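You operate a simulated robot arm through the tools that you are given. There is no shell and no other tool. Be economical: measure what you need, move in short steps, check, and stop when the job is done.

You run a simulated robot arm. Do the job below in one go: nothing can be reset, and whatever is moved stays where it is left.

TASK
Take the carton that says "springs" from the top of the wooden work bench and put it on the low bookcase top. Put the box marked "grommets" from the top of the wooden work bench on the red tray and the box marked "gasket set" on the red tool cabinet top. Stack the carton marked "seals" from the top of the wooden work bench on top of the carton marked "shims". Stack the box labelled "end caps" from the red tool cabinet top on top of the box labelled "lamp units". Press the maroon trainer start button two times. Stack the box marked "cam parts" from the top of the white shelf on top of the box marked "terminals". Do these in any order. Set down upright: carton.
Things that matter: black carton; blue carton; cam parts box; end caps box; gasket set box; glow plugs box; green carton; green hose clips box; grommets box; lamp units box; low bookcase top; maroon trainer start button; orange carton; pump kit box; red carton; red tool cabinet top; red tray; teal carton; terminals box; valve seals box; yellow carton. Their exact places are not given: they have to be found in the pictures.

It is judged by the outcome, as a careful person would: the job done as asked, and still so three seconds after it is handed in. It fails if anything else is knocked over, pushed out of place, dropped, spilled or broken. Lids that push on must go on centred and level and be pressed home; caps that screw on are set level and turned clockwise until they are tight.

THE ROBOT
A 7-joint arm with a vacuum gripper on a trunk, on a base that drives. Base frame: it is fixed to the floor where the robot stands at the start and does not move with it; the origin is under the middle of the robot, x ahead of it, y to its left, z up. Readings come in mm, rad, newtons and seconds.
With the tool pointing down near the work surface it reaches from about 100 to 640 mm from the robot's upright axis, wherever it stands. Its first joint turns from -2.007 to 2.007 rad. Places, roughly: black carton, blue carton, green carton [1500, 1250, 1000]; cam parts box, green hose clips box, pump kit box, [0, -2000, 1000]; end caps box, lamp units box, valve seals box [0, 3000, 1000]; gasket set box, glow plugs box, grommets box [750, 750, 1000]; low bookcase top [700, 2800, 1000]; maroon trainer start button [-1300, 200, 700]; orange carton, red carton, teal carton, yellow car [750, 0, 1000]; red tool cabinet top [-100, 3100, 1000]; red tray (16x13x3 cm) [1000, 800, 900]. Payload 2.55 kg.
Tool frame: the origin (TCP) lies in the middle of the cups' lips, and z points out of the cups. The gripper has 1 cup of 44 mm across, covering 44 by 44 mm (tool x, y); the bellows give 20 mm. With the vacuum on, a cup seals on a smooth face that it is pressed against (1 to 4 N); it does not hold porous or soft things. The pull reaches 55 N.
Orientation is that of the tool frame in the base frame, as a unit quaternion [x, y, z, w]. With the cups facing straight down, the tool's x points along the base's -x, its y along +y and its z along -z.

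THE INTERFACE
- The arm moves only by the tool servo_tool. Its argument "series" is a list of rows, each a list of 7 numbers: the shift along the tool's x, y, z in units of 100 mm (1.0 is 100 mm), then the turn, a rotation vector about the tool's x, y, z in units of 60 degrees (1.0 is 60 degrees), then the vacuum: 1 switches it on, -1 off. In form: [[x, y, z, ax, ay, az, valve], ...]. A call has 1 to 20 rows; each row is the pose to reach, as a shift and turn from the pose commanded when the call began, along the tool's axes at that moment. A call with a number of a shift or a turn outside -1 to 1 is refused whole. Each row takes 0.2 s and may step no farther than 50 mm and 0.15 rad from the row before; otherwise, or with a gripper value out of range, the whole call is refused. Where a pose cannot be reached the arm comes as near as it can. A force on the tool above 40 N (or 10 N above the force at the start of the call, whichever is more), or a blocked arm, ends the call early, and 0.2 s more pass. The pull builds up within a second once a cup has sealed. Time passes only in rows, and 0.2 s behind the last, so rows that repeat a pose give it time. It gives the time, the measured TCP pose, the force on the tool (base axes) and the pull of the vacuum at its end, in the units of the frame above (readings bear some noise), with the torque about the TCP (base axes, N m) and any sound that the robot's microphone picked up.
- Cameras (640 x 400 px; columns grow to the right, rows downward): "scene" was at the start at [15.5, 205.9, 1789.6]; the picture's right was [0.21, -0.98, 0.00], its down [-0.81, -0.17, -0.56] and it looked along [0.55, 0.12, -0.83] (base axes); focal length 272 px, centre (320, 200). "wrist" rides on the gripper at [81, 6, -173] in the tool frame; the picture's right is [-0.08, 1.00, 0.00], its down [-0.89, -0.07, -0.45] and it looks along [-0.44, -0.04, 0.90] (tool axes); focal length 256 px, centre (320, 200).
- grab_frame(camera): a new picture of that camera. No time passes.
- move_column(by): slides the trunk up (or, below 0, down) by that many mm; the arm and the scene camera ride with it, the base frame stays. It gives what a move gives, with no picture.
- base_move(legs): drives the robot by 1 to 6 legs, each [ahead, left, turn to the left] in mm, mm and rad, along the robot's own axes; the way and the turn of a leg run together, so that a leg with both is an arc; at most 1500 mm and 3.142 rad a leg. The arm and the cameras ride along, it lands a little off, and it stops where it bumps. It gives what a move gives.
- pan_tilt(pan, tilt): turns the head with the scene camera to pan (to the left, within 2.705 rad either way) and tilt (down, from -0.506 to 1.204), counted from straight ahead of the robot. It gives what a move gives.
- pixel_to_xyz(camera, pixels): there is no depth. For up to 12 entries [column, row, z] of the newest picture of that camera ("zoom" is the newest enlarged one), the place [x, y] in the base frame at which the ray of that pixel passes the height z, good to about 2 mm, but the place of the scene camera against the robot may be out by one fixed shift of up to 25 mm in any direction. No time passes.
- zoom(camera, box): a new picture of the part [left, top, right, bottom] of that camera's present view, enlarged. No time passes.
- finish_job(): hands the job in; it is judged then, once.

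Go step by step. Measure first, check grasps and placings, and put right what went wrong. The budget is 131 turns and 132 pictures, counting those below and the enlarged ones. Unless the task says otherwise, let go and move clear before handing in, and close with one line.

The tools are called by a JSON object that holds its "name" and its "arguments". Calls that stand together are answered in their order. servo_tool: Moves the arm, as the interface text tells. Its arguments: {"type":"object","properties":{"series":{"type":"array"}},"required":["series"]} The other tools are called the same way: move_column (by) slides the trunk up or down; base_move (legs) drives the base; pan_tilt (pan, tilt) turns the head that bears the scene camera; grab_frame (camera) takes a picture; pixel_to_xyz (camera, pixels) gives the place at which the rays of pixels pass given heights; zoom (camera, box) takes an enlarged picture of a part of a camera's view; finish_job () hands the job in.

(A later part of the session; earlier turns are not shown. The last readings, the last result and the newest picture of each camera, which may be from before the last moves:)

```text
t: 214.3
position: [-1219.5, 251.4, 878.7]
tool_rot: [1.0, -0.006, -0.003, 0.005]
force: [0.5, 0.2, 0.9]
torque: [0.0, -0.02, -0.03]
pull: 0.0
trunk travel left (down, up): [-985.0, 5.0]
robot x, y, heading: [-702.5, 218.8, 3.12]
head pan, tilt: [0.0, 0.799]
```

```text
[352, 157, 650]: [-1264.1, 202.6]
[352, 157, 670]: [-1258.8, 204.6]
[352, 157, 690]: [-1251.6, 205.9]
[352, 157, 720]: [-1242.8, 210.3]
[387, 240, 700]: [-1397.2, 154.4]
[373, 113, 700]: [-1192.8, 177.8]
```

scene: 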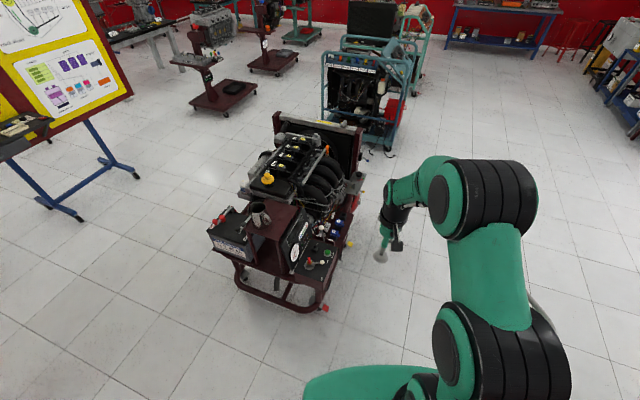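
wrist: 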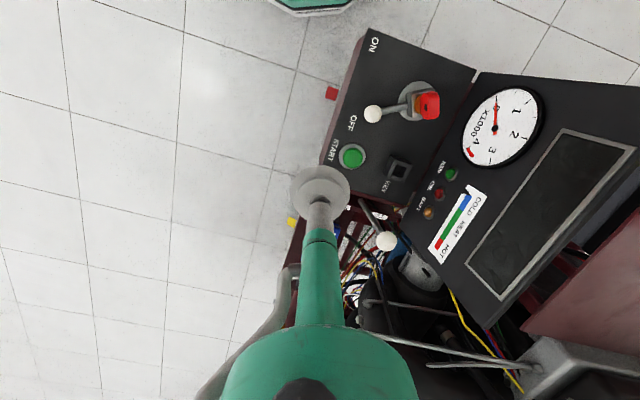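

Button ≈(-1257,204). I align and descend to ~z 705.

{"name": "servo_tool", "arguments": {"series": [[-0.36, 0.3, 0.1, 0, 0, 0, -1], [-0.36, 0.48, 0.4, 0, 0, 0, -1], [-0.36, 0.48, 0.8, 0, 0, 0, -1], [-0.36, 0.48, 1.0, 0, 0, 0, -1]]}}

{"name": "servo_tool", "arguments": {"series": [[0, 0, 0.35, 0, 0, 0, -1], [0, 0, 0.65, 0, 0, 0, -1], [0, 0, 0.65, 0, 0, 0, -1]]}}

{"name": "grab_frame", "arguments": {"camera": "wrist"}}

```text
t: 215.3
position: [-1256.3, 200.3, 778.7]
tool_rot: [1.0, -0.006, -0.003, 0.005]
force: [-0.7, -1.9, 0.2]
torque: [-0.01, -0.02, 0.03]
pull: 0.0
trunk travel left (down, up): [-985.0, 5.0]
robot x, y, heading: [-705.3, 219.8, 3.121]
head pan, tilt: [0.0, 0.799]
```

```text
t: 216.1
position: [-1393.6, 208.2, 870.3]
tool_rot: [0.992, -0.016, -0.125, 0.009]
force: [-0.3, -0.5, -0.1]
torque: [0.01, 0.07, 0.0]
pull: 0.2
out of reach, approached as far as the arm can: row 1, 2, 3
trunk travel left (down, up): [-985.0, 5.0]
robot x, y, heading: [-701.5, 217.8, 3.123]
head pan, tilt: [0.0, 0.799]
stopped in row 3: the arm was blocked; the commanded pose is now the measured one
```

```text
30 pictures are left
```

wrist: 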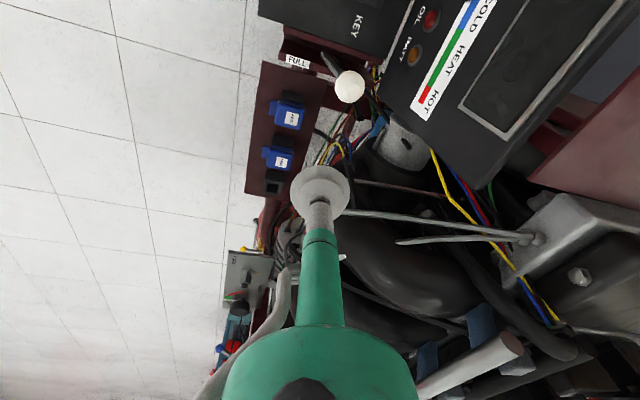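

At the top of the column the arm could not go that low and slid outward; the cup is at (-1394,208,870), tilted ~14°, nothing seems disturbed. I raise it, re-level it and come back; then I'll lower the trunk instead.

{"name": "servo_tool", "arguments": {"series": [[-0.07, 0, -0.3, 0, 0, 0, -1], [-0.15, 0, -0.6, 0, 0, 0, -1], [-0.15, 0, -0.6, 0.01, 0.12, -0.01, -1], [-0.15, 0, -0.6, 0.0187, 0.239, -0.019, -1], [0.2, 0, -0.75, 0.0187, 0.239, -0.019, -1], [0.6, 0, -0.85, 0.0187, 0.239, -0.019, -1], [0.95, 0, -0.94, 0.0187, 0.239, -0.019, -1], [0.95, 0, -0.94, 0.0187, 0.239, -0.019, -1]]}}

{"name": "grab_frame", "arguments": {"camera": "wrist"}}

```text
t: 216.5
position: [-1504.8, 217.7, 1069.6]
tool_rot: [0.969, -0.022, -0.247, 0.011]
force: [0.1, 0.1, -0.2]
torque: [0.06, 0.04, 0.02]
pull: 0.1
out of reach, approached as far as the arm can: row 2
trunk travel left (down, up): [-985.0, 5.0]
robot x, y, heading: [-702.7, 218.8, 3.124]
head pan, tilt: [0.0, 0.799]
stopped in row 2: the arm was blocked; the commanded pose is now the measured one
```

```text
29 pictures are left
```

wrist: 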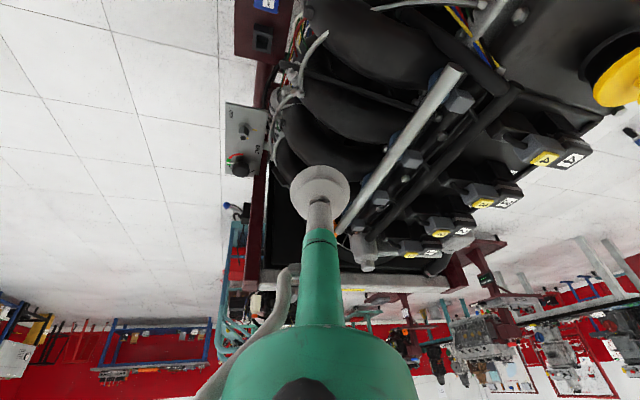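

The arm extended outward to (-1505,218,1070), still above the engine. I hold to let it settle and read the pose.

{"name": "servo_tool", "arguments": {"series": [[0, 0, 0, 0, 0, 0, -1], [0, 0, 0, 0, 0, 0, -1]]}}

```text
t: 217.1
position: [-1505.1, 217.5, 1065.7]
tool_rot: [0.969, -0.021, -0.245, 0.011]
force: [-0.3, 0.2, 0.5]
torque: [0.0, -0.02, -0.01]
pull: 0.1
trunk travel left (down, up): [-985.0, 5.0]
robot x, y, heading: [-705.0, 220.3, 3.127]
head pan, tilt: [0.0, 0.799]
```

{"name": "servo_tool", "arguments": {"series": [[0.2, 0, -0.11, 0, 0, 0, -1], [0.4, 0, -0.21, 0, 0, 0, -1], [0.6, 0, -0.32, 0, 0, 0, -1], [0.79, 0, -0.43, 0, 0, 0, -1], [0.79, 0, -0.43, 0, 0, 0, -1]]}}

```text
t: 218.5
position: [-1517.9, 225.2, 1100.2]
tool_rot: [0.963, -0.026, -0.269, 0.01]
force: [0.5, 0.0, -0.3]
torque: [0.02, 0.02, 0.0]
pull: 0.1
out of reach, approached as far as the arm can: row 1, 2, 3, 4, 5
trunk travel left (down, up): [-985.0, 5.0]
robot x, y, heading: [-701.5, 219.7, 3.124]
head pan, tilt: [0.0, 0.799]
stopped in row 5: the arm was blocked; the commanded pose is now the measured one
```

The solver is stuck near a limit. I look with the scene camera at the arm's configuration.

{"name": "grab_frame", "arguments": {"camera": "scene"}}

```text
28 pictures are left
```

scene: 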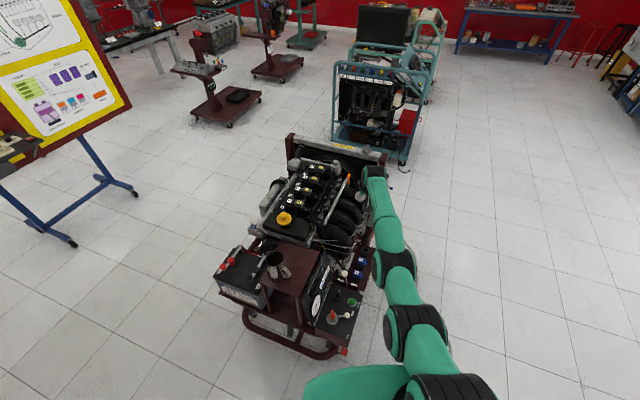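

The arm is stretched straight out (singular). I first back the base 650 mm away from the trainer so that any arm motion is harmless.

{"name": "base_move", "arguments": {"legs": [[-650, 0, 0]]}}

{"name": "servo_tool", "arguments": {"series": [[0.45, 0, -0.1, 0, -0.1, 0, -1], [0.9, 0, -0.2, 0, -0.2, 0, -1], [0.9, 0, -0.5, 0, -0.3, 0, -1], [0.9, 0, -0.9, 0, -0.4, 0, -1]]}}

```text
t: 222.1
position: [-874.4, 211.4, 1096.7]
tool_rot: [0.964, -0.026, -0.266, 0.009]
force: [0.2, 0.4, 0.4]
torque: [0.03, 0.02, 0.0]
pull: 0.0
trunk travel left (down, up): [-985.0, 5.0]
robot x, y, heading: [-65.8, 204.6, 3.124]
head pan, tilt: [0.0, 0.799]
```

```text
t: 222.9
position: [-941.1, 218.0, 1152.5]
tool_rot: [0.91, -0.026, -0.413, 0.011]
force: [0.1, -0.6, -0.2]
torque: [-0.03, 0.12, -0.02]
pull: 0.1
out of reach, approached as far as the arm can: row 1, 2, 3
trunk travel left (down, up): [-985.0, 5.0]
robot x, y, heading: [-63.6, 202.4, 3.123]
head pan, tilt: [0.0, 0.799]
stopped in row 3: the arm was blocked; the commanded pose is now the measured one
```

I try a vertical move with constant orientation to bring shoulder and elbow out of the straight configuration.

{"name": "servo_tool", "arguments": {"series": [[-0.22, 0, -0.2, 0, 0, 0, -1], [-0.45, 0, -0.4, 0, 0, 0, -1], [-0.67, 0, -0.6, 0, 0, 0, -1], [-0.67, 0, -0.6, 0, 0, 0, -1]]}}

{"name": "servo_tool", "arguments": {"series": [[0.3, 0, -0.33, 0, 0, 0, -1], [0.6, 0, -0.67, 0, 0, 0, -1], [0.85, 0, -0.97, 0, 0, 0, -1], [0.85, 0, -0.97, 0, 0, 0, -1]]}}

```text
t: 223.9
position: [-947.7, 221.7, 1238.3]
tool_rot: [0.911, -0.026, -0.411, 0.011]
force: [0.6, 1.3, -0.1]
torque: [0.03, 0.0, -0.02]
pull: 0.1
out of reach, approached as far as the arm can: row 1, 2, 3, 4
trunk travel left (down, up): [-985.0, 5.0]
robot x, y, heading: [-62.2, 211.8, 3.119]
head pan, tilt: [0.0, 0.799]
```

```text
t: 224.9
position: [-947.4, 221.4, 1238.9]
tool_rot: [0.911, -0.026, -0.411, 0.011]
force: [-0.1, 0.2, -0.3]
torque: [-0.01, 0.02, -0.03]
pull: 0.1
out of reach, approached as far as the arm can: row 1, 2, 3, 4
trunk travel left (down, up): [-985.0, 5.0]
robot x, y, heading: [-59.2, 210.0, 3.122]
head pan, tilt: [0.0, 0.799]
```

Up worked but inward did not. I try down-and-inward together (along tool +x), which should bend the elbow.

{"name": "servo_tool", "arguments": {"series": [[0.3, 0, 0.0, 0, 0, 0, -1], [0.6, 0, 0.0, 0, 0, 0, -1], [0.9, 0, 0.0, 0, 0, 0, -1], [1.0, 0, 0.0, 0, 0, 0, -1], [1.0, 0, 0, 0, 0, 0, -1]]}}

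```text
t: 226.1
position: [-942.0, 215.9, 1163.4]
tool_rot: [0.91, -0.025, -0.413, 0.011]
force: [-0.1, -0.5, 0.6]
torque: [0.0, 0.01, 0.02]
pull: 0.0
out of reach, approached as far as the arm can: row 1, 2, 3, 4, 5
trunk travel left (down, up): [-985.0, 5.0]
robot x, y, heading: [-63.4, 208.5, 3.121]
head pan, tilt: [0.0, 0.799]
```

Only the downward part followed. I try up-and-inward together (along tool −z).

{"name": "servo_tool", "arguments": {"series": [[0.0, 0, -0.3, 0, 0, 0, -1], [0.0, 0, -0.6, 0, 0, 0, -1], [0.0, 0, -0.9, 0, 0, 0, -1], [0.0, 0, -1.0, 0, 0, 0, -1], [0.0, 0, -1.0, 0, 0, 0, -1]]}}

{"name": "grab_frame", "arguments": {"camera": "scene"}}

```text
t: 227.3
position: [-947.7, 217.9, 1225.3]
tool_rot: [0.911, -0.026, -0.412, 0.011]
force: [-0.1, -0.4, -0.5]
torque: [0.04, 0.01, 0.02]
pull: 0.0
out of reach, approached as far as the arm can: row 1, 2, 3, 4, 5
trunk travel left (down, up): [-985.0, 5.0]
robot x, y, heading: [-61.9, 207.3, 3.12]
head pan, tilt: [0.0, 0.799]
```

```text
27 pictures are left
```

scene: 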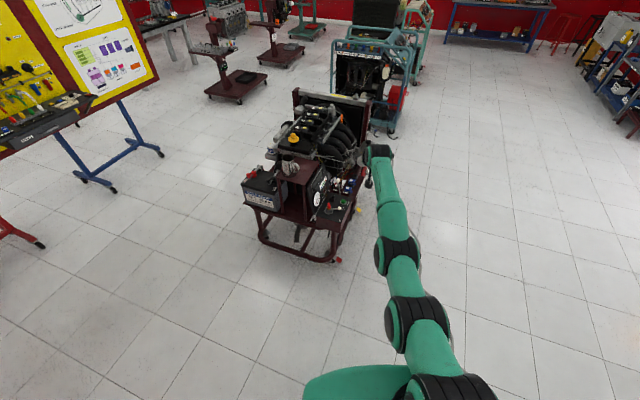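

The orientation constraint cancels elbow motion to first order; pitching the tool back toward down together with inward motion should bend it. I try that.

{"name": "servo_tool", "arguments": {"series": [[0.24, 0, -0.12, 0, 0.05, 0, -1], [0.48, 0, -0.25, 0, 0.1, 0, -1], [0.72, 0, -0.38, 0, 0.15, 0, -1], [0.95, 0, -0.51, 0, 0.19, 0, -1], [0.95, 0, -0.51, 0, 0.19, 0, -1]]}}

```text
t: 228.5
position: [-907.4, 212.9, 1183.6]
tool_rot: [0.947, -0.024, -0.32, 0.014]
force: [0.2, -0.7, 1.0]
torque: [0.0, -0.01, -0.01]
pull: 0.0
out of reach, approached as far as the arm can: row 1, 2, 3, 4, 5
trunk travel left (down, up): [-985.0, 5.0]
robot x, y, heading: [-64.4, 207.1, 3.125]
head pan, tilt: [0.0, 0.799]
```

W still does not move inward. I try breaking the symmetry sideways: lateral shift with a yaw turn plus inward motion.

{"name": "servo_tool", "arguments": {"series": [[0.15, 0.2, -0.1, 0, 0, 0.07, -1], [0.3, 0.4, -0.2, 0, 0, 0.14, -1], [0.48, 0.6, -0.36, 0, 0, 0.2, -1], [0.48, 0.6, -0.36, 0, 0, 0.2, -1]]}}

{"name": "servo_tool", "arguments": {"series": [[0.15, -0.2, -0.1, 0.05, 0, -0.1, -1], [0.3, -0.4, -0.2, 0.1, 0, -0.2, -1], [0.48, -0.6, -0.36, 0.15, 0, -0.3, -1], [0.48, -0.6, -0.36, 0.15, 0, -0.3, -1]]}}

```text
t: 229.5
position: [-903.6, 149.5, 1174.5]
tool_rot: [0.941, -0.124, -0.312, 0.046]
force: [-1.0, -0.4, 0.0]
torque: [0.01, -0.01, 0.01]
pull: 0.1
out of reach, approached as far as the arm can: row 1, 2, 3, 4
trunk travel left (down, up): [-985.0, 5.0]
robot x, y, heading: [-69.6, 206.2, 3.123]
head pan, tilt: [0.0, 0.799]
```

```text
t: 230.5
position: [-894.5, 189.9, 1147.4]
tool_rot: [0.949, 0.001, -0.305, -0.077]
force: [0.4, -0.1, -0.2]
torque: [-0.01, 0.02, -0.02]
pull: 0.1
out of reach, approached as far as the arm can: row 1, 2, 3, 4
trunk travel left (down, up): [-985.0, 5.0]
robot x, y, heading: [-66.4, 203.8, 3.12]
head pan, tilt: [0.0, 0.799]
```

The commanded target has moved far inside while the arm stays at a limit, likely with the elbow slightly past straight. I undo the last shifts, bring the target out to full stretch, pitch the tool down to flip the elbow, then pull inward.

{"name": "servo_tool", "arguments": {"series": [[-0.22, 0.16, 0.09, -0.05, 0, 0.1, -1], [-0.44, 0.31, 0.18, -0.1, 0, 0.2, -1], [-0.653, 0.469, 0.273, -0.15, 0, 0.3, -1]]}}

{"name": "servo_tool", "arguments": {"series": [[-0.3, -0.24, 0.18, 0, 0, -0.1, -1], [-0.595, -0.487, 0.36, 0, 0, -0.2, -1]]}}

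{"name": "servo_tool", "arguments": {"series": [[-0.32, 0, 0.24, 0, 0, 0, -1], [-0.64, 0, 0.49, 0, 0, 0, -1], [-0.95, 0, 0.73, 0, 0, 0, -1]]}}

{"name": "servo_tool", "arguments": {"series": [[-0.32, 0, 0.24, 0, 0, 0, -1], [-0.64, 0, 0.49, 0, 0, 0, -1], [-0.95, 0, 0.73, 0, 0, 0, -1]]}}

{"name": "servo_tool", "arguments": {"series": [[-0.32, 0, 0.24, 0, 0, 0, -1], [-0.64, 0, 0.49, 0, 0, 0, -1], [-0.95, 0, 0.73, 0, 0, 0, -1], [-0.95, 0, 0.73, 0, 0, 0, -1]]}}

{"name": "servo_tool", "arguments": {"series": [[0.29, 0, -0.04, 0, 0.1, 0, -1], [0.58, 0, -0.09, 0, 0.2, 0, -1], [0.865, 0, -0.137, 0, 0.3, 0, -1], [0.865, 0, -0.137, 0, 0.3, 0, -1]]}}

{"name": "servo_tool", "arguments": {"series": [[0.3, 0, -0.1, 0, 0, 0, -1], [0.6, 0, -0.2, 0, 0, 0, -1], [0.943, 0, -0.332, 0, 0, 0, -1], [0.943, 0, -0.332, 0, 0, 0, -1]]}}

```text
t: 231.3
position: [-903.2, 147.9, 1153.9]
tool_rot: [0.942, -0.12, -0.31, 0.042]
force: [1.8, -0.3, -4.7]
torque: [-0.02, 0.5, 0.01]
pull: 0.1
out of reach, approached as far as the arm can: row 1, 2, 3
trunk travel left (down, up): [-985.0, 5.0]
robot x, y, heading: [-62.4, 205.7, 3.125]
head pan, tilt: [0.0, 0.799]
```

```text
t: 231.9
position: [-920.8, 194.5, 1169.2]
tool_rot: [0.947, -0.043, -0.319, 0.021]
force: [0.5, 0.1, -0.6]
torque: [0.0, 0.07, 0.01]
pull: 0.0
out of reach, approached as far as the arm can: row 1, 2
trunk travel left (down, up): [-985.0, 5.0]
robot x, y, heading: [-63.6, 206.7, 3.125]
head pan, tilt: [0.0, 0.799]
```

```text
t: 232.7
position: [-922.4, 197.5, 1174.7]
tool_rot: [0.947, -0.024, -0.32, 0.014]
force: [-0.3, 0.5, 0.0]
torque: [-0.02, -0.03, -0.01]
pull: 0.1
out of reach, approached as far as the arm can: row 1, 2, 3
trunk travel left (down, up): [-985.0, 5.0]
robot x, y, heading: [-62.3, 206.4, 3.125]
head pan, tilt: [0.0, 0.799]
```

```text
t: 233.5
position: [-923.4, 198.9, 1175.6]
tool_rot: [0.947, -0.023, -0.32, 0.014]
force: [-0.5, -0.4, -0.1]
torque: [-0.01, 0.0, -0.02]
pull: 0.0
out of reach, approached as far as the arm can: row 1, 2, 3
trunk travel left (down, up): [-985.0, 5.0]
robot x, y, heading: [-63.8, 206.1, 3.12]
head pan, tilt: [0.0, 0.799]
```

```text
t: 234.5
position: [-922.6, 207.6, 1176.2]
tool_rot: [0.947, -0.024, -0.319, 0.013]
force: [-1.1, 0.3, -0.1]
torque: [-0.02, 0.04, 0.03]
pull: 0.0
out of reach, approached as far as the arm can: row 1, 2, 3, 4
trunk travel left (down, up): [-985.0, 5.0]
robot x, y, heading: [-63.7, 207.7, 3.122]
head pan, tilt: [0.0, 0.799]
```

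```text
t: 235.5
position: [-845.2, 204.4, 1134.7]
tool_rot: [0.986, -0.021, -0.167, 0.017]
force: [0.7, 0.7, 1.0]
torque: [0.02, 0.0, 0.02]
pull: 0.0
trunk travel left (down, up): [-985.0, 5.0]
robot x, y, heading: [-61.1, 207.1, 3.117]
head pan, tilt: [0.0, 0.799]
```

```text
t: 236.5
position: [-747.0, 200.0, 1132.4]
tool_rot: [0.985, -0.021, -0.168, 0.017]
force: [1.2, -0.1, -0.2]
torque: [-0.01, -0.03, 0.01]
pull: 0.0
trunk travel left (down, up): [-985.0, 5.0]
robot x, y, heading: [-63.1, 207.0, 3.119]
head pan, tilt: [0.0, 0.799]
```

The arm is free again and moves inward. I level the tool, retract, lower the trunk 260 mm and drive back to the trainer.

{"name": "servo_tool", "arguments": {"series": [[0.25, 0, -0.09, 0.012, 0.11, -0.007, -1], [0.5, 0, -0.18, 0.024, 0.22, -0.014, -1], [0.755, 0, -0.27, 0.036, 0.322, -0.021, -1], [0.755, 0, -0.27, 0.036, 0.322, -0.021, -1]]}}

{"name": "servo_tool", "arguments": {"series": [[0.4, 0, 0, 0, 0, 0, -1], [0.8, 0, 0, 0, 0, 0, -1], [0.8, 0, 0, 0, 0, 0, -1]]}}

{"name": "move_column", "arguments": {"by": -260}}

{"name": "base_move", "arguments": {"legs": [[625, 0, 0.01]]}}

{"name": "grab_frame", "arguments": {"camera": "wrist"}}

```text
t: 237.5
position: [-665.5, 198.0, 1134.1]
tool_rot: [1.0, -0.011, 0.001, 0.0]
force: [0.8, -0.4, 0.2]
torque: [0.01, -0.02, 0.0]
pull: 0.0
trunk travel left (down, up): [-985.0, 5.0]
robot x, y, heading: [-58.4, 206.4, 3.119]
head pan, tilt: [0.0, 0.799]
```

```text
t: 238.3
position: [-586.2, 196.8, 1132.1]
tool_rot: [1.0, -0.01, 0.0, 0.0]
force: [-0.3, -0.9, 0.3]
torque: [0.0, -0.03, -0.04]
pull: 0.1
trunk travel left (down, up): [-985.0, 5.0]
robot x, y, heading: [-64.3, 210.0, 3.119]
head pan, tilt: [0.0, 0.799]
```

```text
t: 240.9
position: [-585.7, 196.2, 873.5]
tool_rot: [1.0, -0.011, 0.001, 0.0]
force: [-0.3, -0.3, 0.8]
torque: [0.01, 0.01, -0.01]
pull: 0.1
trunk travel left (down, up): [-725.0, 265.0]
robot x, y, heading: [-66.5, 208.9, 3.12]
head pan, tilt: [0.0, 0.799]
```

```text
t: 244.4
position: [-1210.2, 199.4, 873.6]
tool_rot: [1.0, -0.004, 0.001, 0.001]
force: [-0.1, 0.2, 0.7]
torque: [-0.01, -0.04, 0.0]
pull: 0.0
trunk travel left (down, up): [-725.0, 265.0]
robot x, y, heading: [-687.6, 213.5, 3.129]
head pan, tilt: [0.0, 0.799]
```

```text
26 pictures are left
```

wrist: 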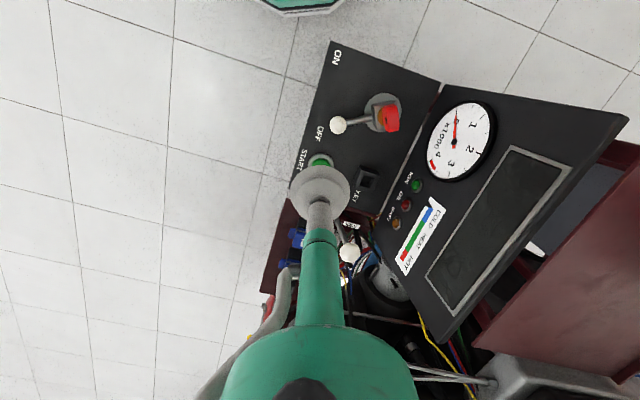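

The trainer is undisturbed and the green button lies just ahead of the cup. I move 47 mm ahead and descend to z≈700.

{"name": "servo_tool", "arguments": {"series": [[-0.3, -0.03, 0.2, 0, 0, 0, -1], [-0.47, -0.04, 0.6, 0, 0, 0, -1], [-0.47, -0.04, 1.0, 0, 0, 0, -1], [-0.47, -0.04, 1.0, 0, 0, 0, -1]]}}

{"name": "servo_tool", "arguments": {"series": [[0, 0, 0.3, 0, 0, 0, -1], [0, 0, 0.6, 0, 0, 0, -1], [0, 0, 0.7, 0, 0, 0, -1], [0, 0, 0.7, 0, 0, 0, -1]]}}

{"name": "grab_frame", "arguments": {"camera": "wrist"}}

```text
t: 245.4
position: [-1258.2, 202.8, 774.2]
tool_rot: [1.0, -0.005, 0.0, 0.0]
force: [1.0, 0.4, 1.0]
torque: [0.0, 0.0, 0.01]
pull: 0.1
trunk travel left (down, up): [-725.0, 265.0]
robot x, y, heading: [-688.6, 219.7, 3.128]
head pan, tilt: [0.0, 0.799]
```

```text
t: 246.4
position: [-1257.1, 202.6, 702.5]
tool_rot: [1.0, -0.005, 0.0, 0.001]
force: [0.6, 0.4, 0.1]
torque: [-0.03, 0.01, -0.02]
pull: 0.1
trunk travel left (down, up): [-725.0, 265.0]
robot x, y, heading: [-685.5, 215.8, 3.133]
head pan, tilt: [0.0, 0.799]
```

```text
25 pictures are left
```

wrist: 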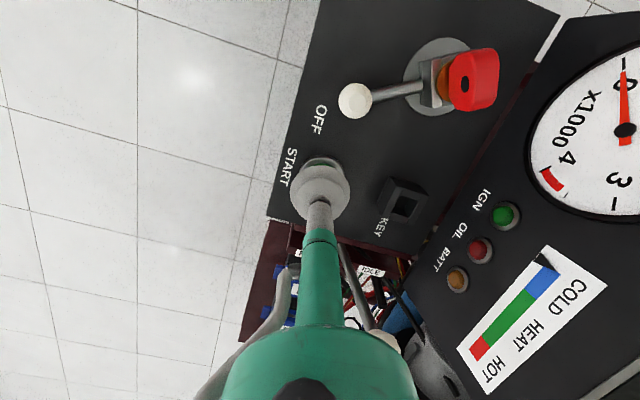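

Cup is over START. I press down in 3 mm steps, watching force and sound.

{"name": "servo_tool", "arguments": {"series": [[0, 0, 0.06, 0, 0, 0, -1], [0, 0, 0.12, 0, 0, 0, -1], [0, 0, 0.16, 0, 0, 0, -1], [0, 0, 0.2, 0, 0, 0, -1], [0, 0, 0.23, 0, 0, 0, -1], [0, 0, 0.26, 0, 0, 0, -1], [0, 0, 0.29, 0, 0, 0, -1], [0, 0, 0.32, 0, 0, 0, -1]]}}

```text
t: 248.2
position: [-1256.7, 202.8, 671.7]
tool_rot: [1.0, -0.005, 0.001, 0.0]
force: [0.0, 0.0, -0.3]
torque: [0.0, -0.01, 0.02]
pull: 0.1
trunk travel left (down, up): [-725.0, 265.0]
robot x, y, heading: [-686.7, 220.3, 3.13]
head pan, tilt: [0.0, 0.799]
```

{"name": "servo_tool", "arguments": {"series": [[0, 0, 0.03, 0, 0, 0, -1], [0, 0, 0.06, 0, 0, 0, -1], [0, 0, 0.09, 0, 0, 0, -1], [0, 0, 0.12, 0, 0, 0, -1], [0, 0, 0.15, 0, 0, 0, -1], [0, 0, 0.18, 0, 0, 0, -1], [0, 0, 0.21, 0, 0, 0, -1], [0, 0, 0.24, 0, 0, 0, -1]]}}

```text
t: 250.1
position: [-1257.6, 202.7, 648.0]
tool_rot: [1.0, -0.004, 0.0, -0.001]
force: [0.0, 0.2, 4.2]
torque: [-0.03, 0.02, -0.03]
pull: 0.0
trunk travel left (down, up): [-725.0, 265.0]
robot x, y, heading: [-684.2, 219.4, 3.135]
head pan, tilt: [0.0, 0.799]
heard: click
```

A click was heard at z≈648: first press. I lift 25 mm fully off and press once more.

{"name": "servo_tool", "arguments": {"series": [[0, 0, -0.1, 0, 0, 0, -1], [0, 0, -0.25, 0, 0, 0, -1], [0, 0, -0.25, 0, 0, 0, -1], [0, 0, -0.25, 0, 0, 0, -1]]}}

{"name": "servo_tool", "arguments": {"series": [[0, 0, 0.12, 0, 0, 0, -1], [0, 0, 0.18, 0, 0, 0, -1], [0, 0, 0.21, 0, 0, 0, -1], [0, 0, 0.25, 0, 0, 0, -1], [0, 0, 0.25, 0, 0, 0, -1]]}}

```text
t: 251.1
position: [-1257.6, 203.0, 671.3]
tool_rot: [1.0, -0.004, 0.001, 0.001]
force: [-0.3, 0.2, -0.4]
torque: [0.0, 0.02, 0.01]
pull: 0.1
trunk travel left (down, up): [-725.0, 265.0]
robot x, y, heading: [-689.0, 212.7, 3.133]
head pan, tilt: [0.0, 0.799]
```

```text
t: 252.2
position: [-1257.6, 204.0, 647.5]
tool_rot: [1.0, -0.005, 0.0, 0.002]
force: [0.7, 0.2, 3.7]
torque: [-0.03, 0.05, 0.02]
pull: 0.1
trunk travel left (down, up): [-725.0, 265.0]
robot x, y, heading: [-689.5, 217.8, 3.129]
head pan, tilt: [0.0, 0.799]
heard: click
```

Second click heard: both presses done. I raise and retract the tool, back off, raise the trunk, and drive toward the white wall shelf, turning in the open floor.

{"name": "servo_tool", "arguments": {"series": [[0, 0, -0.3, 0, 0, 0, -1], [0, 0, -0.65, 0, 0, 0, -1], [0, 0, -1.0, 0, 0, 0, -1]]}}

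{"name": "servo_tool", "arguments": {"series": [[0, 0, -0.4, 0, 0, 0, -1], [0.3, 0, -0.8, 0, 0, 0, -1], [0.7, 0, -1.0, 0, 0, 0, -1], [1.0, 0, -1.0, 0, 0, 0, -1]]}}

{"name": "base_move", "arguments": {"legs": [[-600, 0, 0]]}}

{"name": "move_column", "arguments": {"by": 255}}

{"name": "base_move", "arguments": {"legs": [[210, 920, 0], [0, 0, 2.763], [0, -900, 0]]}}

{"name": "pan_tilt", "arguments": {"pan": -0.1, "tilt": 0.7}}

{"name": "grab_frame", "arguments": {"camera": "scene"}}

```text
t: 253.1
position: [-1256.5, 203.9, 748.5]
tool_rot: [1.0, -0.005, 0.002, 0.0]
force: [0.7, -0.2, -0.6]
torque: [-0.01, 0.02, 0.01]
pull: 0.0
trunk travel left (down, up): [-725.0, 265.0]
robot x, y, heading: [-687.8, 215.4, 3.129]
head pan, tilt: [0.0, 0.799]
```

```text
t: 254.1
position: [-1158.1, 202.6, 847.4]
tool_rot: [1.0, -0.004, 0.0, 0.0]
force: [0.0, -0.1, -0.6]
torque: [0.01, 0.0, 0.02]
pull: 0.2
trunk travel left (down, up): [-725.0, 265.0]
robot x, y, heading: [-683.3, 218.1, 3.133]
head pan, tilt: [0.0, 0.799]
```

```text
t: 257.4
position: [-559.6, 197.4, 847.9]
tool_rot: [1.0, -0.006, -0.001, 0.0]
force: [-0.1, -0.1, -0.4]
torque: [-0.01, 0.0, -0.01]
pull: 0.1
trunk travel left (down, up): [-725.0, 265.0]
robot x, y, heading: [-85.4, 212.5, 3.13]
head pan, tilt: [0.0, 0.799]
```

```text
t: 260.1
position: [-560.0, 198.3, 1103.6]
tool_rot: [1.0, -0.006, 0.001, 0.0]
force: [0.1, 0.1, -0.6]
torque: [0.03, -0.04, 0.02]
pull: 0.0
trunk travel left (down, up): [-980.0, 10.0]
robot x, y, heading: [-88.7, 212.2, 3.136]
head pan, tilt: [0.0, 0.799]
```

```text
t: 275.8
position: [-212.8, -1702.5, 1103.6]
tool_rot: [0.197, 0.98, 0.0, -0.002]
force: [-0.9, 0.6, 0.3]
torque: [-0.01, -0.02, 0.04]
pull: 0.1
trunk travel left (down, up): [-980.0, 10.0]
robot x, y, heading: [-654.0, -1535.2, -0.398]
head pan, tilt: [0.0, 0.799]
```

```text
t: 276.4
position: [-213.3, -1703.5, 1103.8]
tool_rot: [0.197, 0.98, 0.0, -0.001]
force: [0.1, 0.8, 0.2]
torque: [-0.03, -0.02, -0.02]
pull: 0.0
trunk travel left (down, up): [-980.0, 10.0]
robot x, y, heading: [-652.5, -1534.7, -0.395]
head pan, tilt: [-0.099, 0.7]
```

```text
24 pictures are left
```

scene: 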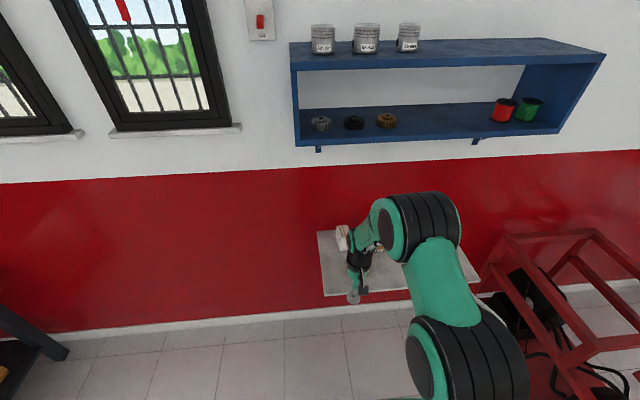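

The white shelf is ahead, with a blue wall shelf above it (bottom ≈1390 at n≈900) to mind. I take the wrist view.

{"name": "grab_frame", "arguments": {"camera": "wrist"}}

{"name": "zoom", "arguments": {"camera": "scene", "box": [300, 200, 500, 320]}}

```text
23 pictures are left
```

wrist: 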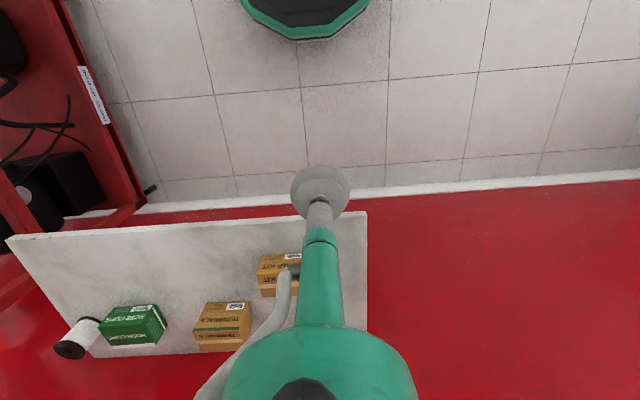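

```text
3.20 times, centred on (400, 260) of scene
```

zoom: 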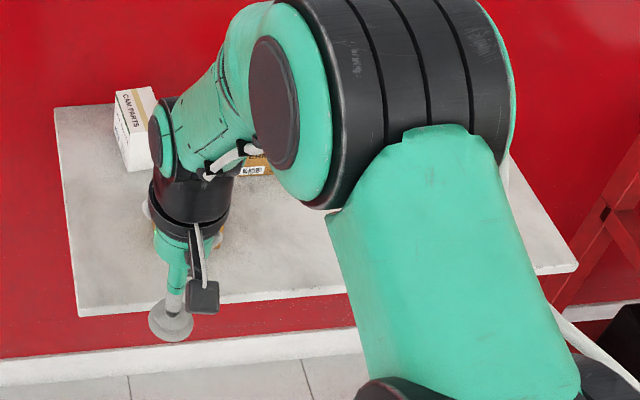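

{"name": "pixel_to_xyz", "arguments": {"camera": "wrist", "pixels": [[367, 212, 800], [367, 212, 900], [7, 240, 800], [7, 240, 900], [195, 332, 950], [248, 330, 950], [198, 352, 950], [250, 350, 950], [195, 332, 900], [248, 330, 900], [366, 332, 850]]}}

{"name": "base_move", "arguments": {"legs": [[60, -60, 0.005]]}}

{"name": "servo_tool", "arguments": {"series": [[0, -0.4, 0, 0, 0, 0, -1], [0, -0.8, 0, 0, 0, 0, -1], [0, -1.0, 0, 0, 0, 0, -1]]}}

{"name": "servo_tool", "arguments": {"series": [[0, -0.4, 0, 0, 0, 0, -1], [0, -0.8, 0, 0, 0, 0, -1], [0, -1.0, 0, 0, 0, 0, -1]]}}

{"name": "grab_frame", "arguments": {"camera": "wrist"}}

```text
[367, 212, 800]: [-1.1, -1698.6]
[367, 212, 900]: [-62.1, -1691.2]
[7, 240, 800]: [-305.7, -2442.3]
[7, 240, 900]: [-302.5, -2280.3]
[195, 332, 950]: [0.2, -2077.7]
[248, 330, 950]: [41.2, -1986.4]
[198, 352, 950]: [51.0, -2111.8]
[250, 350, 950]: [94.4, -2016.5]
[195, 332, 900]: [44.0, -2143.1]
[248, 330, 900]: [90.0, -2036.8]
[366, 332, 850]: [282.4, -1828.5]
```

```text
t: 277.5
position: [-181.4, -1779.9, 1104.1]
tool_rot: [0.195, 0.981, 0.001, -0.001]
force: [0.1, -1.1, -0.7]
torque: [0.02, 0.01, 0.02]
pull: 0.0
trunk travel left (down, up): [-980.0, 10.0]
robot x, y, heading: [-621.9, -1614.8, -0.385]
head pan, tilt: [-0.099, 0.7]
```

```text
t: 278.3
position: [-217.5, -1871.7, 1103.3]
tool_rot: [0.194, 0.981, 0.0, -0.001]
force: [-0.1, 0.6, -1.1]
torque: [-0.01, -0.04, 0.04]
pull: 0.1
trunk travel left (down, up): [-980.0, 10.0]
robot x, y, heading: [-626.4, -1615.9, -0.391]
head pan, tilt: [-0.099, 0.7]
```

```text
t: 279.1
position: [-256.7, -1964.2, 1102.4]
tool_rot: [0.194, 0.981, 0.001, -0.001]
force: [-0.3, -1.2, -0.2]
torque: [0.04, 0.03, 0.02]
pull: 0.2
trunk travel left (down, up): [-980.0, 10.0]
robot x, y, heading: [-624.2, -1613.2, -0.393]
head pan, tilt: [-0.099, 0.7]
```

```text
21 pictures are left
```

wrist: 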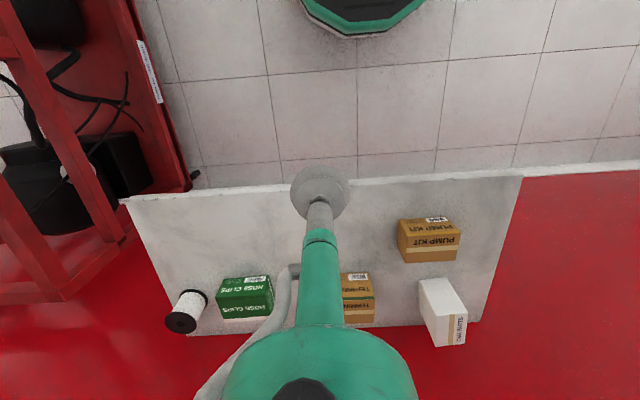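

{"name": "zoom", "arguments": {"camera": "wrist", "box": [330, 200, 500, 360]}}

```text
2.50 times, centred on (415, 280) of wrist
```

zoom: 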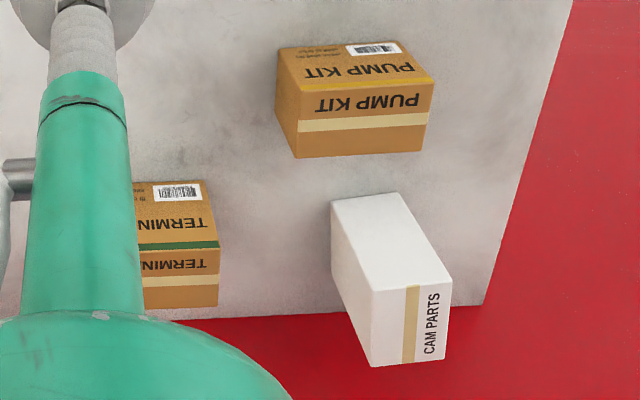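

{"name": "pixel_to_xyz", "arguments": {"camera": "zoom", "pixels": [[372, 292, 950], [452, 285, 950], [446, 360, 950], [373, 367, 950], [372, 292, 1000], [446, 360, 1000], [222, 248, 950], [218, 304, 950], [222, 248, 920], [218, 304, 920], [485, 303, 850]]}}

{"name": "servo_tool", "arguments": {"series": [[0, 0.4, 0, 0, 0, 0, -1], [0, 0.8, 0, 0, 0, 0, -1], [-0.2, 1.0, 0, 0, 0, 0, -1], [-0.2, 1.0, 0, 0, 0, 0, -1]]}}

{"name": "servo_tool", "arguments": {"series": [[0, 0.4, 0, 0, 0, 0, -1], [0, 0.8, 0, 0, 0, 0, -1], [0, 0.8, 0, 0, 0, 0, -1]]}}

{"name": "zoom", "arguments": {"camera": "wrist", "box": [160, 160, 440, 360]}}

```text
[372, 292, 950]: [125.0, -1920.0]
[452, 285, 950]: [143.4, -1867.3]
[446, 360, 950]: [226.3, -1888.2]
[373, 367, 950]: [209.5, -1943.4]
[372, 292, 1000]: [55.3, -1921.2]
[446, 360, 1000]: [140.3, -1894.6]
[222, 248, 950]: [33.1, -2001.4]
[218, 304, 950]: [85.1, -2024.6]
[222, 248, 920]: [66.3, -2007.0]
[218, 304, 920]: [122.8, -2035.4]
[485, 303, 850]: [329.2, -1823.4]
```

```text
t: 280.1
position: [-199.3, -1878.7, 1102.8]
tool_rot: [0.195, 0.981, 0.0, -0.001]
force: [-0.3, -0.1, -0.8]
torque: [-0.02, 0.01, 0.04]
pull: 0.1
trunk travel left (down, up): [-980.0, 10.0]
robot x, y, heading: [-622.8, -1614.9, -0.387]
head pan, tilt: [-0.099, 0.7]
```

```text
t: 280.9
position: [-170.7, -1806.6, 1103.0]
tool_rot: [0.194, 0.981, 0.001, -0.001]
force: [0.4, 0.0, 0.3]
torque: [0.0, 0.04, 0.01]
pull: 0.1
trunk travel left (down, up): [-980.0, 10.0]
robot x, y, heading: [-619.5, -1614.9, -0.389]
head pan, tilt: [-0.099, 0.7]
```

```text
2.00 times, centred on (300, 260) of wrist
```

zoom: 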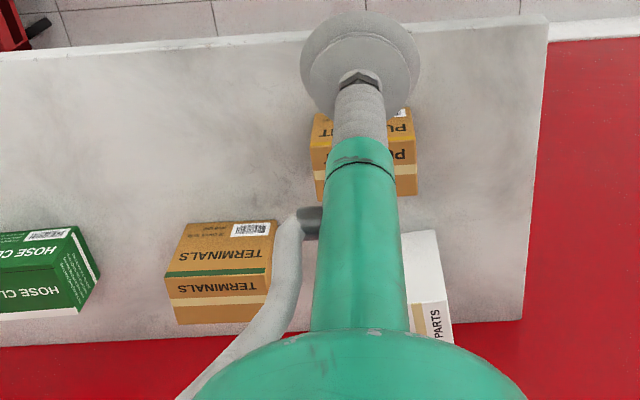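

{"name": "pixel_to_xyz", "arguments": {"camera": "zoom", "pixels": [[165, 280, 950], [271, 276, 950], [165, 280, 920], [271, 276, 920], [177, 324, 920], [177, 324, 950], [449, 300, 950], [449, 300, 920], [449, 300, 1000], [522, 319, 850], [546, 18, 850]]}}

```text
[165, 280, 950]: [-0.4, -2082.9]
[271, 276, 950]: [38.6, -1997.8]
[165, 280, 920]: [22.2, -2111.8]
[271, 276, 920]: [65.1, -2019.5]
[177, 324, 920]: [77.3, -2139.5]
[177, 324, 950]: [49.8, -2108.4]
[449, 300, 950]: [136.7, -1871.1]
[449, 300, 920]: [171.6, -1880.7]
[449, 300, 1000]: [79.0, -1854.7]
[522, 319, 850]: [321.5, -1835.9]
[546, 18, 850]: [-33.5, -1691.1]
```

Terminals top ≈943 at ≈(49,-2059); cam parts top ≈968 at ≈(148,-1906). I measure the blue shelf above to be safe.

{"name": "pixel_to_xyz", "arguments": {"camera": "scene", "pixels": [[290, 42, 1650], [290, 42, 1700], [297, 68, 1650], [297, 68, 1700], [298, 146, 1400], [298, 146, 1450], [298, 146, 1500], [300, 182, 1300], [0, 183, 1250], [0, 183, 1200]]}}

```text
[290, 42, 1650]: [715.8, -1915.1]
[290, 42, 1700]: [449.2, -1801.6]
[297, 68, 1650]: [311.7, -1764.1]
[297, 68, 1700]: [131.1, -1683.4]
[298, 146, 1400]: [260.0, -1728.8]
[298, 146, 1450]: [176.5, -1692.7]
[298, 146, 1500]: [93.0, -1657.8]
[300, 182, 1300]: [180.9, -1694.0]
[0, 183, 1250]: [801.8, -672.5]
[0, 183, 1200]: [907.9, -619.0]
```

The blue shelf's underside is ≈1505 from n≈708 on; lowering the trunk 110 mm keeps the arm beneath it. I raise the tool relative to the trunk, lower the trunk, and drive in.

{"name": "servo_tool", "arguments": {"series": [[0, 0, -0.4, 0, 0, 0, -1], [0, 0, -0.8, 0, 0, 0, -1], [0, 0, -0.8, 0, 0, 0, -1]]}}

{"name": "move_column", "arguments": {"by": -110}}

{"name": "base_move", "arguments": {"legs": [[205, -60, 0]]}}

{"name": "grab_frame", "arguments": {"camera": "wrist"}}

```text
t: 281.7
position: [-170.7, -1804.8, 1182.9]
tool_rot: [0.195, 0.981, 0.0, -0.001]
force: [-0.7, -0.4, -0.1]
torque: [0.02, 0.0, 0.04]
pull: 0.0
trunk travel left (down, up): [-980.0, 10.0]
robot x, y, heading: [-623.1, -1617.0, -0.396]
head pan, tilt: [-0.099, 0.7]
```

```text
t: 283.1
position: [-170.2, -1803.8, 1072.2]
tool_rot: [0.195, 0.981, 0.0, -0.002]
force: [0.3, 0.1, -0.5]
torque: [0.03, -0.03, -0.01]
pull: 0.0
trunk travel left (down, up): [-870.0, 120.0]
robot x, y, heading: [-623.7, -1612.4, -0.393]
head pan, tilt: [-0.099, 0.7]
```

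```text
t: 284.8
position: [-3.6, -1936.5, 1072.6]
tool_rot: [0.193, 0.981, 0.0, -0.001]
force: [-0.7, 0.0, -0.1]
torque: [-0.01, 0.03, 0.03]
pull: 0.0
trunk travel left (down, up): [-870.0, 120.0]
robot x, y, heading: [-454.2, -1750.0, -0.39]
head pan, tilt: [-0.099, 0.7]
```

```text
18 pictures are left
```

wrist: 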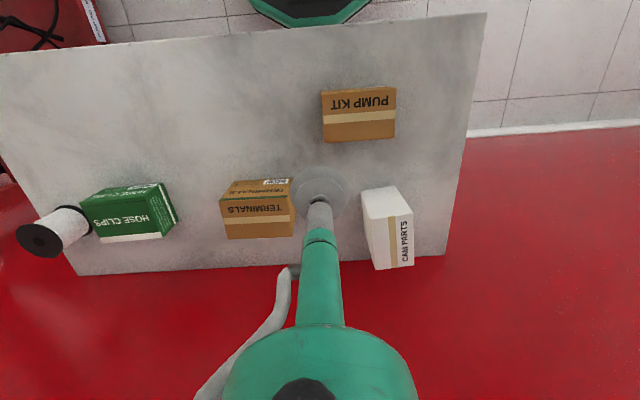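

{"name": "zoom", "arguments": {"camera": "wrist", "box": [200, 160, 430, 290]}}

```text
2.78 times, centred on (315, 225) of wrist
```

zoom: 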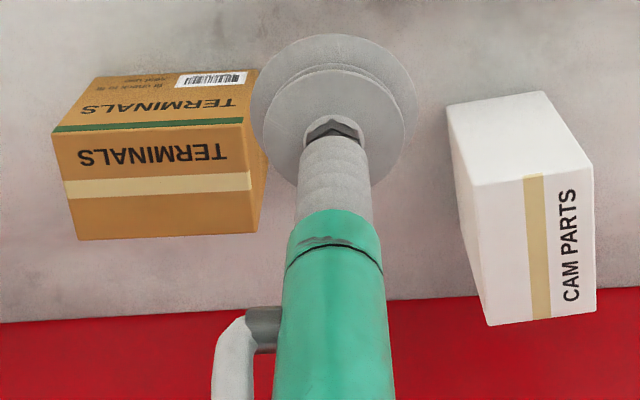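

{"name": "pixel_to_xyz", "arguments": {"camera": "zoom", "pixels": [[52, 131, 943], [246, 122, 943], [257, 232, 943], [76, 240, 943], [472, 186, 968], [593, 163, 968], [596, 309, 968], [488, 326, 968], [472, 186, 950], [593, 163, 950], [596, 309, 950], [488, 326, 950]]}}

```text
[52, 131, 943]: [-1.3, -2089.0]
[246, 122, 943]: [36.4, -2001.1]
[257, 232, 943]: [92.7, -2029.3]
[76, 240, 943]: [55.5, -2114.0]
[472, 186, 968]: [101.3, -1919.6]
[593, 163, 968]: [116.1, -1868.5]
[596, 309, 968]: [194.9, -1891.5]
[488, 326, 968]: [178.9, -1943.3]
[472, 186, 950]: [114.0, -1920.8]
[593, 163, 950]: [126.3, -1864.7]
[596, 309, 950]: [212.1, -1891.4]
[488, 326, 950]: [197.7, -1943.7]
```

Cam parts centre ≈(148,-1906), terminals centre ≈(46,-2058). I drive 25 mm closer, go over cam parts and descend to z≈1000.

{"name": "base_move", "arguments": {"legs": [[25, 0, 0]]}}

{"name": "servo_tool", "arguments": {"series": [[-0.2, 0.3, 0.1, 0, 0, 0, -1], [-0.4, 0.6, 0.2, 0, 0, 0, -1], [-0.7, 0.86, 0.3, 0, 0, 0, -1], [-1.0, 0.86, 0.4, 0, 0, 0, -1], [-1.0, 0.86, 0.6, 0, 0, 0, -1], [-1.0, 0.86, 0.6, 0, 0, 0, -1]]}}

{"name": "grab_frame", "arguments": {"camera": "wrist"}}

```text
t: 285.6
position: [17.7, -1946.4, 1073.6]
tool_rot: [0.193, 0.981, 0.0, 0.0]
force: [-0.2, 0.4, 0.5]
torque: [-0.01, -0.04, -0.03]
pull: 0.0
trunk travel left (down, up): [-870.0, 120.0]
robot x, y, heading: [-435.4, -1756.8, -0.388]
head pan, tilt: [-0.099, 0.7]
```

```text
t: 287.0
position: [144.0, -1904.4, 1014.2]
tool_rot: [0.192, 0.981, -0.001, 0.0]
force: [0.0, 0.6, -0.6]
torque: [0.01, 0.01, -0.02]
pull: 0.1
trunk travel left (down, up): [-870.0, 120.0]
robot x, y, heading: [-431.5, -1757.3, -0.388]
head pan, tilt: [-0.099, 0.7]
```

```text
16 pictures are left
```

wrist: 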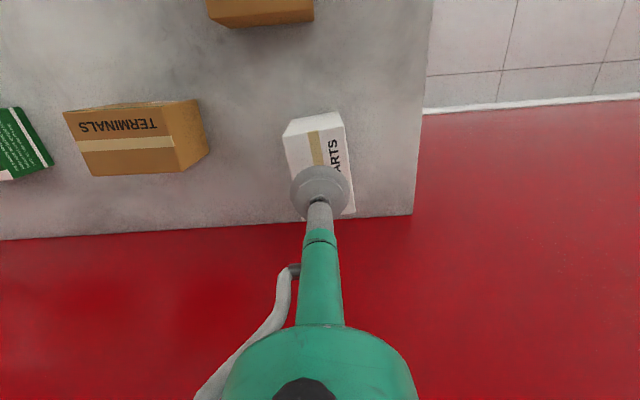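

{"name": "zoom", "arguments": {"camera": "wrist", "box": [270, 100, 370, 230]}}

{"name": "pixel_to_xyz", "arguments": {"camera": "wrist", "pixels": [[283.5, 136, 968], [344, 122, 968], [355, 212, 968]]}}

```text
3.08 times, centred on (320, 165) of wrist
```

zoom: 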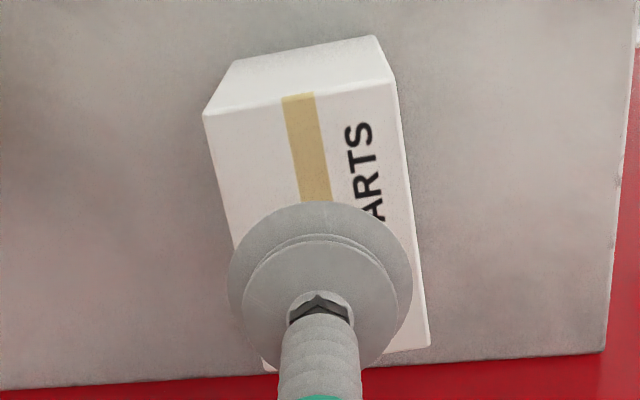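

```text
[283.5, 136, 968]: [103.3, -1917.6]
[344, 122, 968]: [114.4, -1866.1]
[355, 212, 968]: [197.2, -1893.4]
```

Centre ≈(149,-1905). I nudge 5 mm ahead and descend with vacuum.

{"name": "servo_tool", "arguments": {"series": [[-0.05, 0.01, 0.15, 0, 0, 0, 1], [-0.05, 0.01, 0.26, 0, 0, 0, 1], [-0.05, 0.01, 0.32, 0, 0, 0, 1], [-0.05, 0.01, 0.36, 0, 0, 0, 1], [-0.05, 0.01, 0.39, 0, 0, 0, 1], [-0.05, 0.01, 0.42, 0, 0, 0, 1], [-0.05, 0.01, 0.45, 0, 0, 0, 1], [-0.05, 0.01, 0.48, 0, 0, 0, 1], [-0.05, 0.01, 0.51, 0, 0, 0, 1], [-0.05, 0.01, 0.54, 0, 0, 0, 1]]}}

```text
t: 289.2
position: [147.9, -1905.0, 964.5]
tool_rot: [0.194, 0.981, 0.0, 0.004]
force: [-6.6, 0.9, 29.0]
torque: [0.09, 0.45, 0.03]
pull: 55.1
trunk travel left (down, up): [-870.0, 120.0]
robot x, y, heading: [-435.4, -1757.6, -0.39]
head pan, tilt: [-0.099, 0.7]
```

Sealed. I lift, retract slightly and carry it right toward terminals at z≈1090.

{"name": "servo_tool", "arguments": {"series": [[0, 0, -0.1, 0, 0, 0, 1], [0, 0, -0.5, 0, 0, 0, 1], [0.2, 0, -0.8, 0, 0, 0, 1], [0.3, -0.35, -0.9, 0, 0, 0, 1], [0.37, -0.7, -1.0, 0, 0, 0, 1], [0.37, -1.0, -1.0, 0, 0, 0, 1]]}}

{"name": "servo_tool", "arguments": {"series": [[0, -0.4, -0.2, 0, 0, 0.06, 1], [0, -0.8, -0.28, 0, 0, 0.117, 1], [0, -0.8, -0.28, 0, 0, 0.117, 1]]}}

{"name": "grab_frame", "arguments": {"camera": "wrist"}}

{"name": "grab_frame", "arguments": {"camera": "scene"}}

```text
t: 290.6
position: [75.3, -1984.6, 1060.4]
tool_rot: [0.194, 0.981, 0.001, -0.001]
force: [0.8, -0.6, -2.4]
torque: [0.06, 0.06, -0.01]
pull: 54.8
trunk travel left (down, up): [-870.0, 120.0]
robot x, y, heading: [-436.4, -1756.1, -0.387]
head pan, tilt: [-0.099, 0.7]
```

```text
t: 291.4
position: [45.2, -2057.6, 1087.3]
tool_rot: [0.254, 0.967, 0.0, -0.001]
force: [0.0, 0.1, -2.4]
torque: [-0.01, -0.01, 0.0]
pull: 55.2
trunk travel left (down, up): [-870.0, 120.0]
robot x, y, heading: [-433.2, -1752.1, -0.385]
head pan, tilt: [-0.099, 0.7]
```

```text
14 pictures are left
```

wrist: 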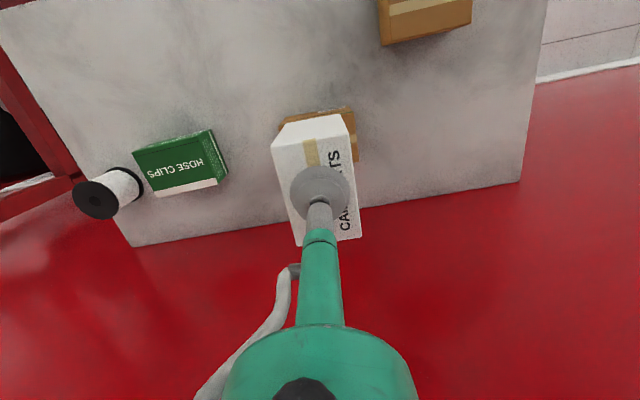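

```text
13 pictures are left
```

scene: 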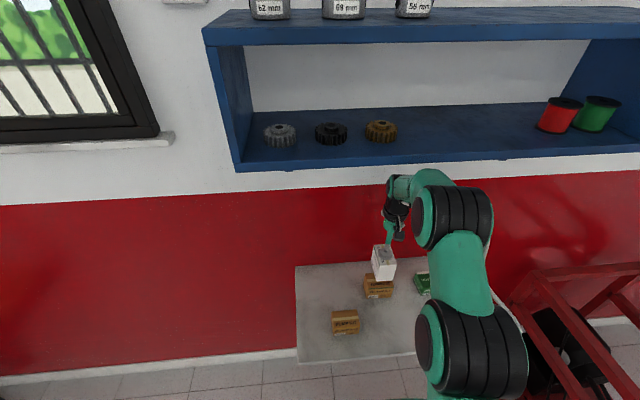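

I zoom on both views to check alignment before lowering.

{"name": "zoom", "arguments": {"camera": "wrist", "box": [260, 90, 380, 190]}}

{"name": "zoom", "arguments": {"camera": "scene", "box": [340, 220, 440, 310]}}

```text
4.00 times, centred on (320, 140) of wrist
```

zoom: 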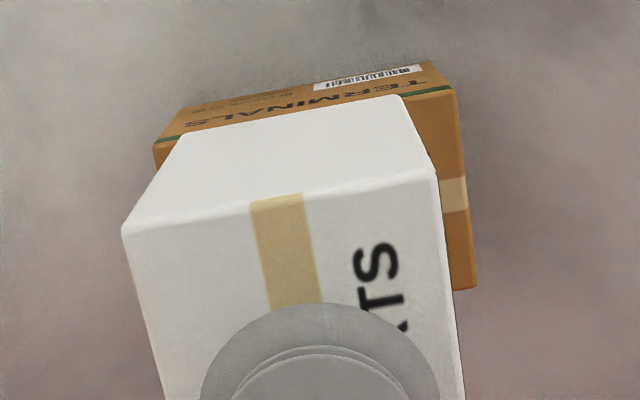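

```text
4.44 times, centred on (390, 265) of scene
```

zoom: 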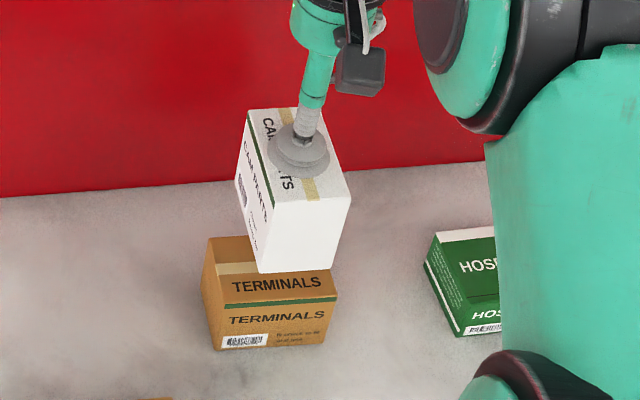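

Alignment is within ~3 mm. I nudge 2.5 mm left and lower to contact.

{"name": "servo_tool", "arguments": {"series": [[-0.01, 0.025, 0.08, 0, 0, 0, 1], [-0.01, 0.025, 0.15, 0, 0, 0, 1], [-0.01, 0.025, 0.19, 0, 0, 0, 1], [-0.01, 0.025, 0.22, 0, 0, 0, 1], [-0.01, 0.025, 0.25, 0, 0, 0, 1]]}}

```text
t: 292.6
position: [48.2, -2056.2, 1061.8]
tool_rot: [0.252, 0.968, 0.0, -0.001]
force: [0.0, 0.5, -2.3]
torque: [0.0, 0.02, 0.0]
pull: 54.4
trunk travel left (down, up): [-870.0, 120.0]
robot x, y, heading: [-434.7, -1756.5, -0.393]
head pan, tilt: [-0.099, 0.7]
```

{"name": "servo_tool", "arguments": {"series": [[0, 0, 0.02, 0, 0, 0, 1], [0, 0, 0.04, 0, 0, 0, 1], [0, 0, 0.06, 0, 0, 0, 1], [0, 0, 0.08, 0, 0, 0, 1]]}}

{"name": "zoom", "arguments": {"camera": "scene", "box": [340, 220, 440, 310]}}

```text
t: 293.6
position: [48.1, -2056.5, 1054.6]
tool_rot: [0.253, 0.967, 0.0, 0.0]
force: [0.0, -0.3, -3.1]
torque: [0.0, 0.01, 0.01]
pull: 54.5
trunk travel left (down, up): [-870.0, 120.0]
robot x, y, heading: [-437.4, -1757.3, -0.39]
head pan, tilt: [-0.099, 0.7]
```

```text
4.44 times, centred on (390, 265) of scene
```

zoom: 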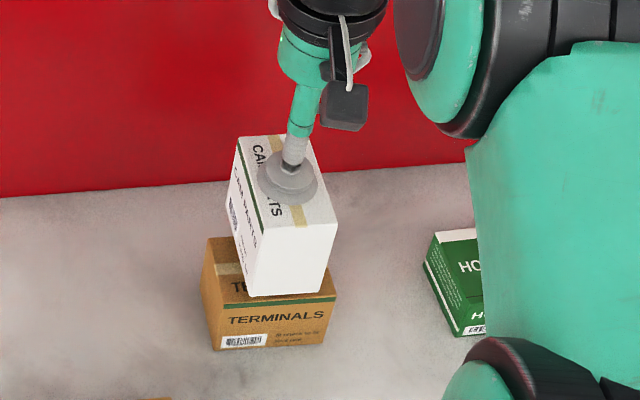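

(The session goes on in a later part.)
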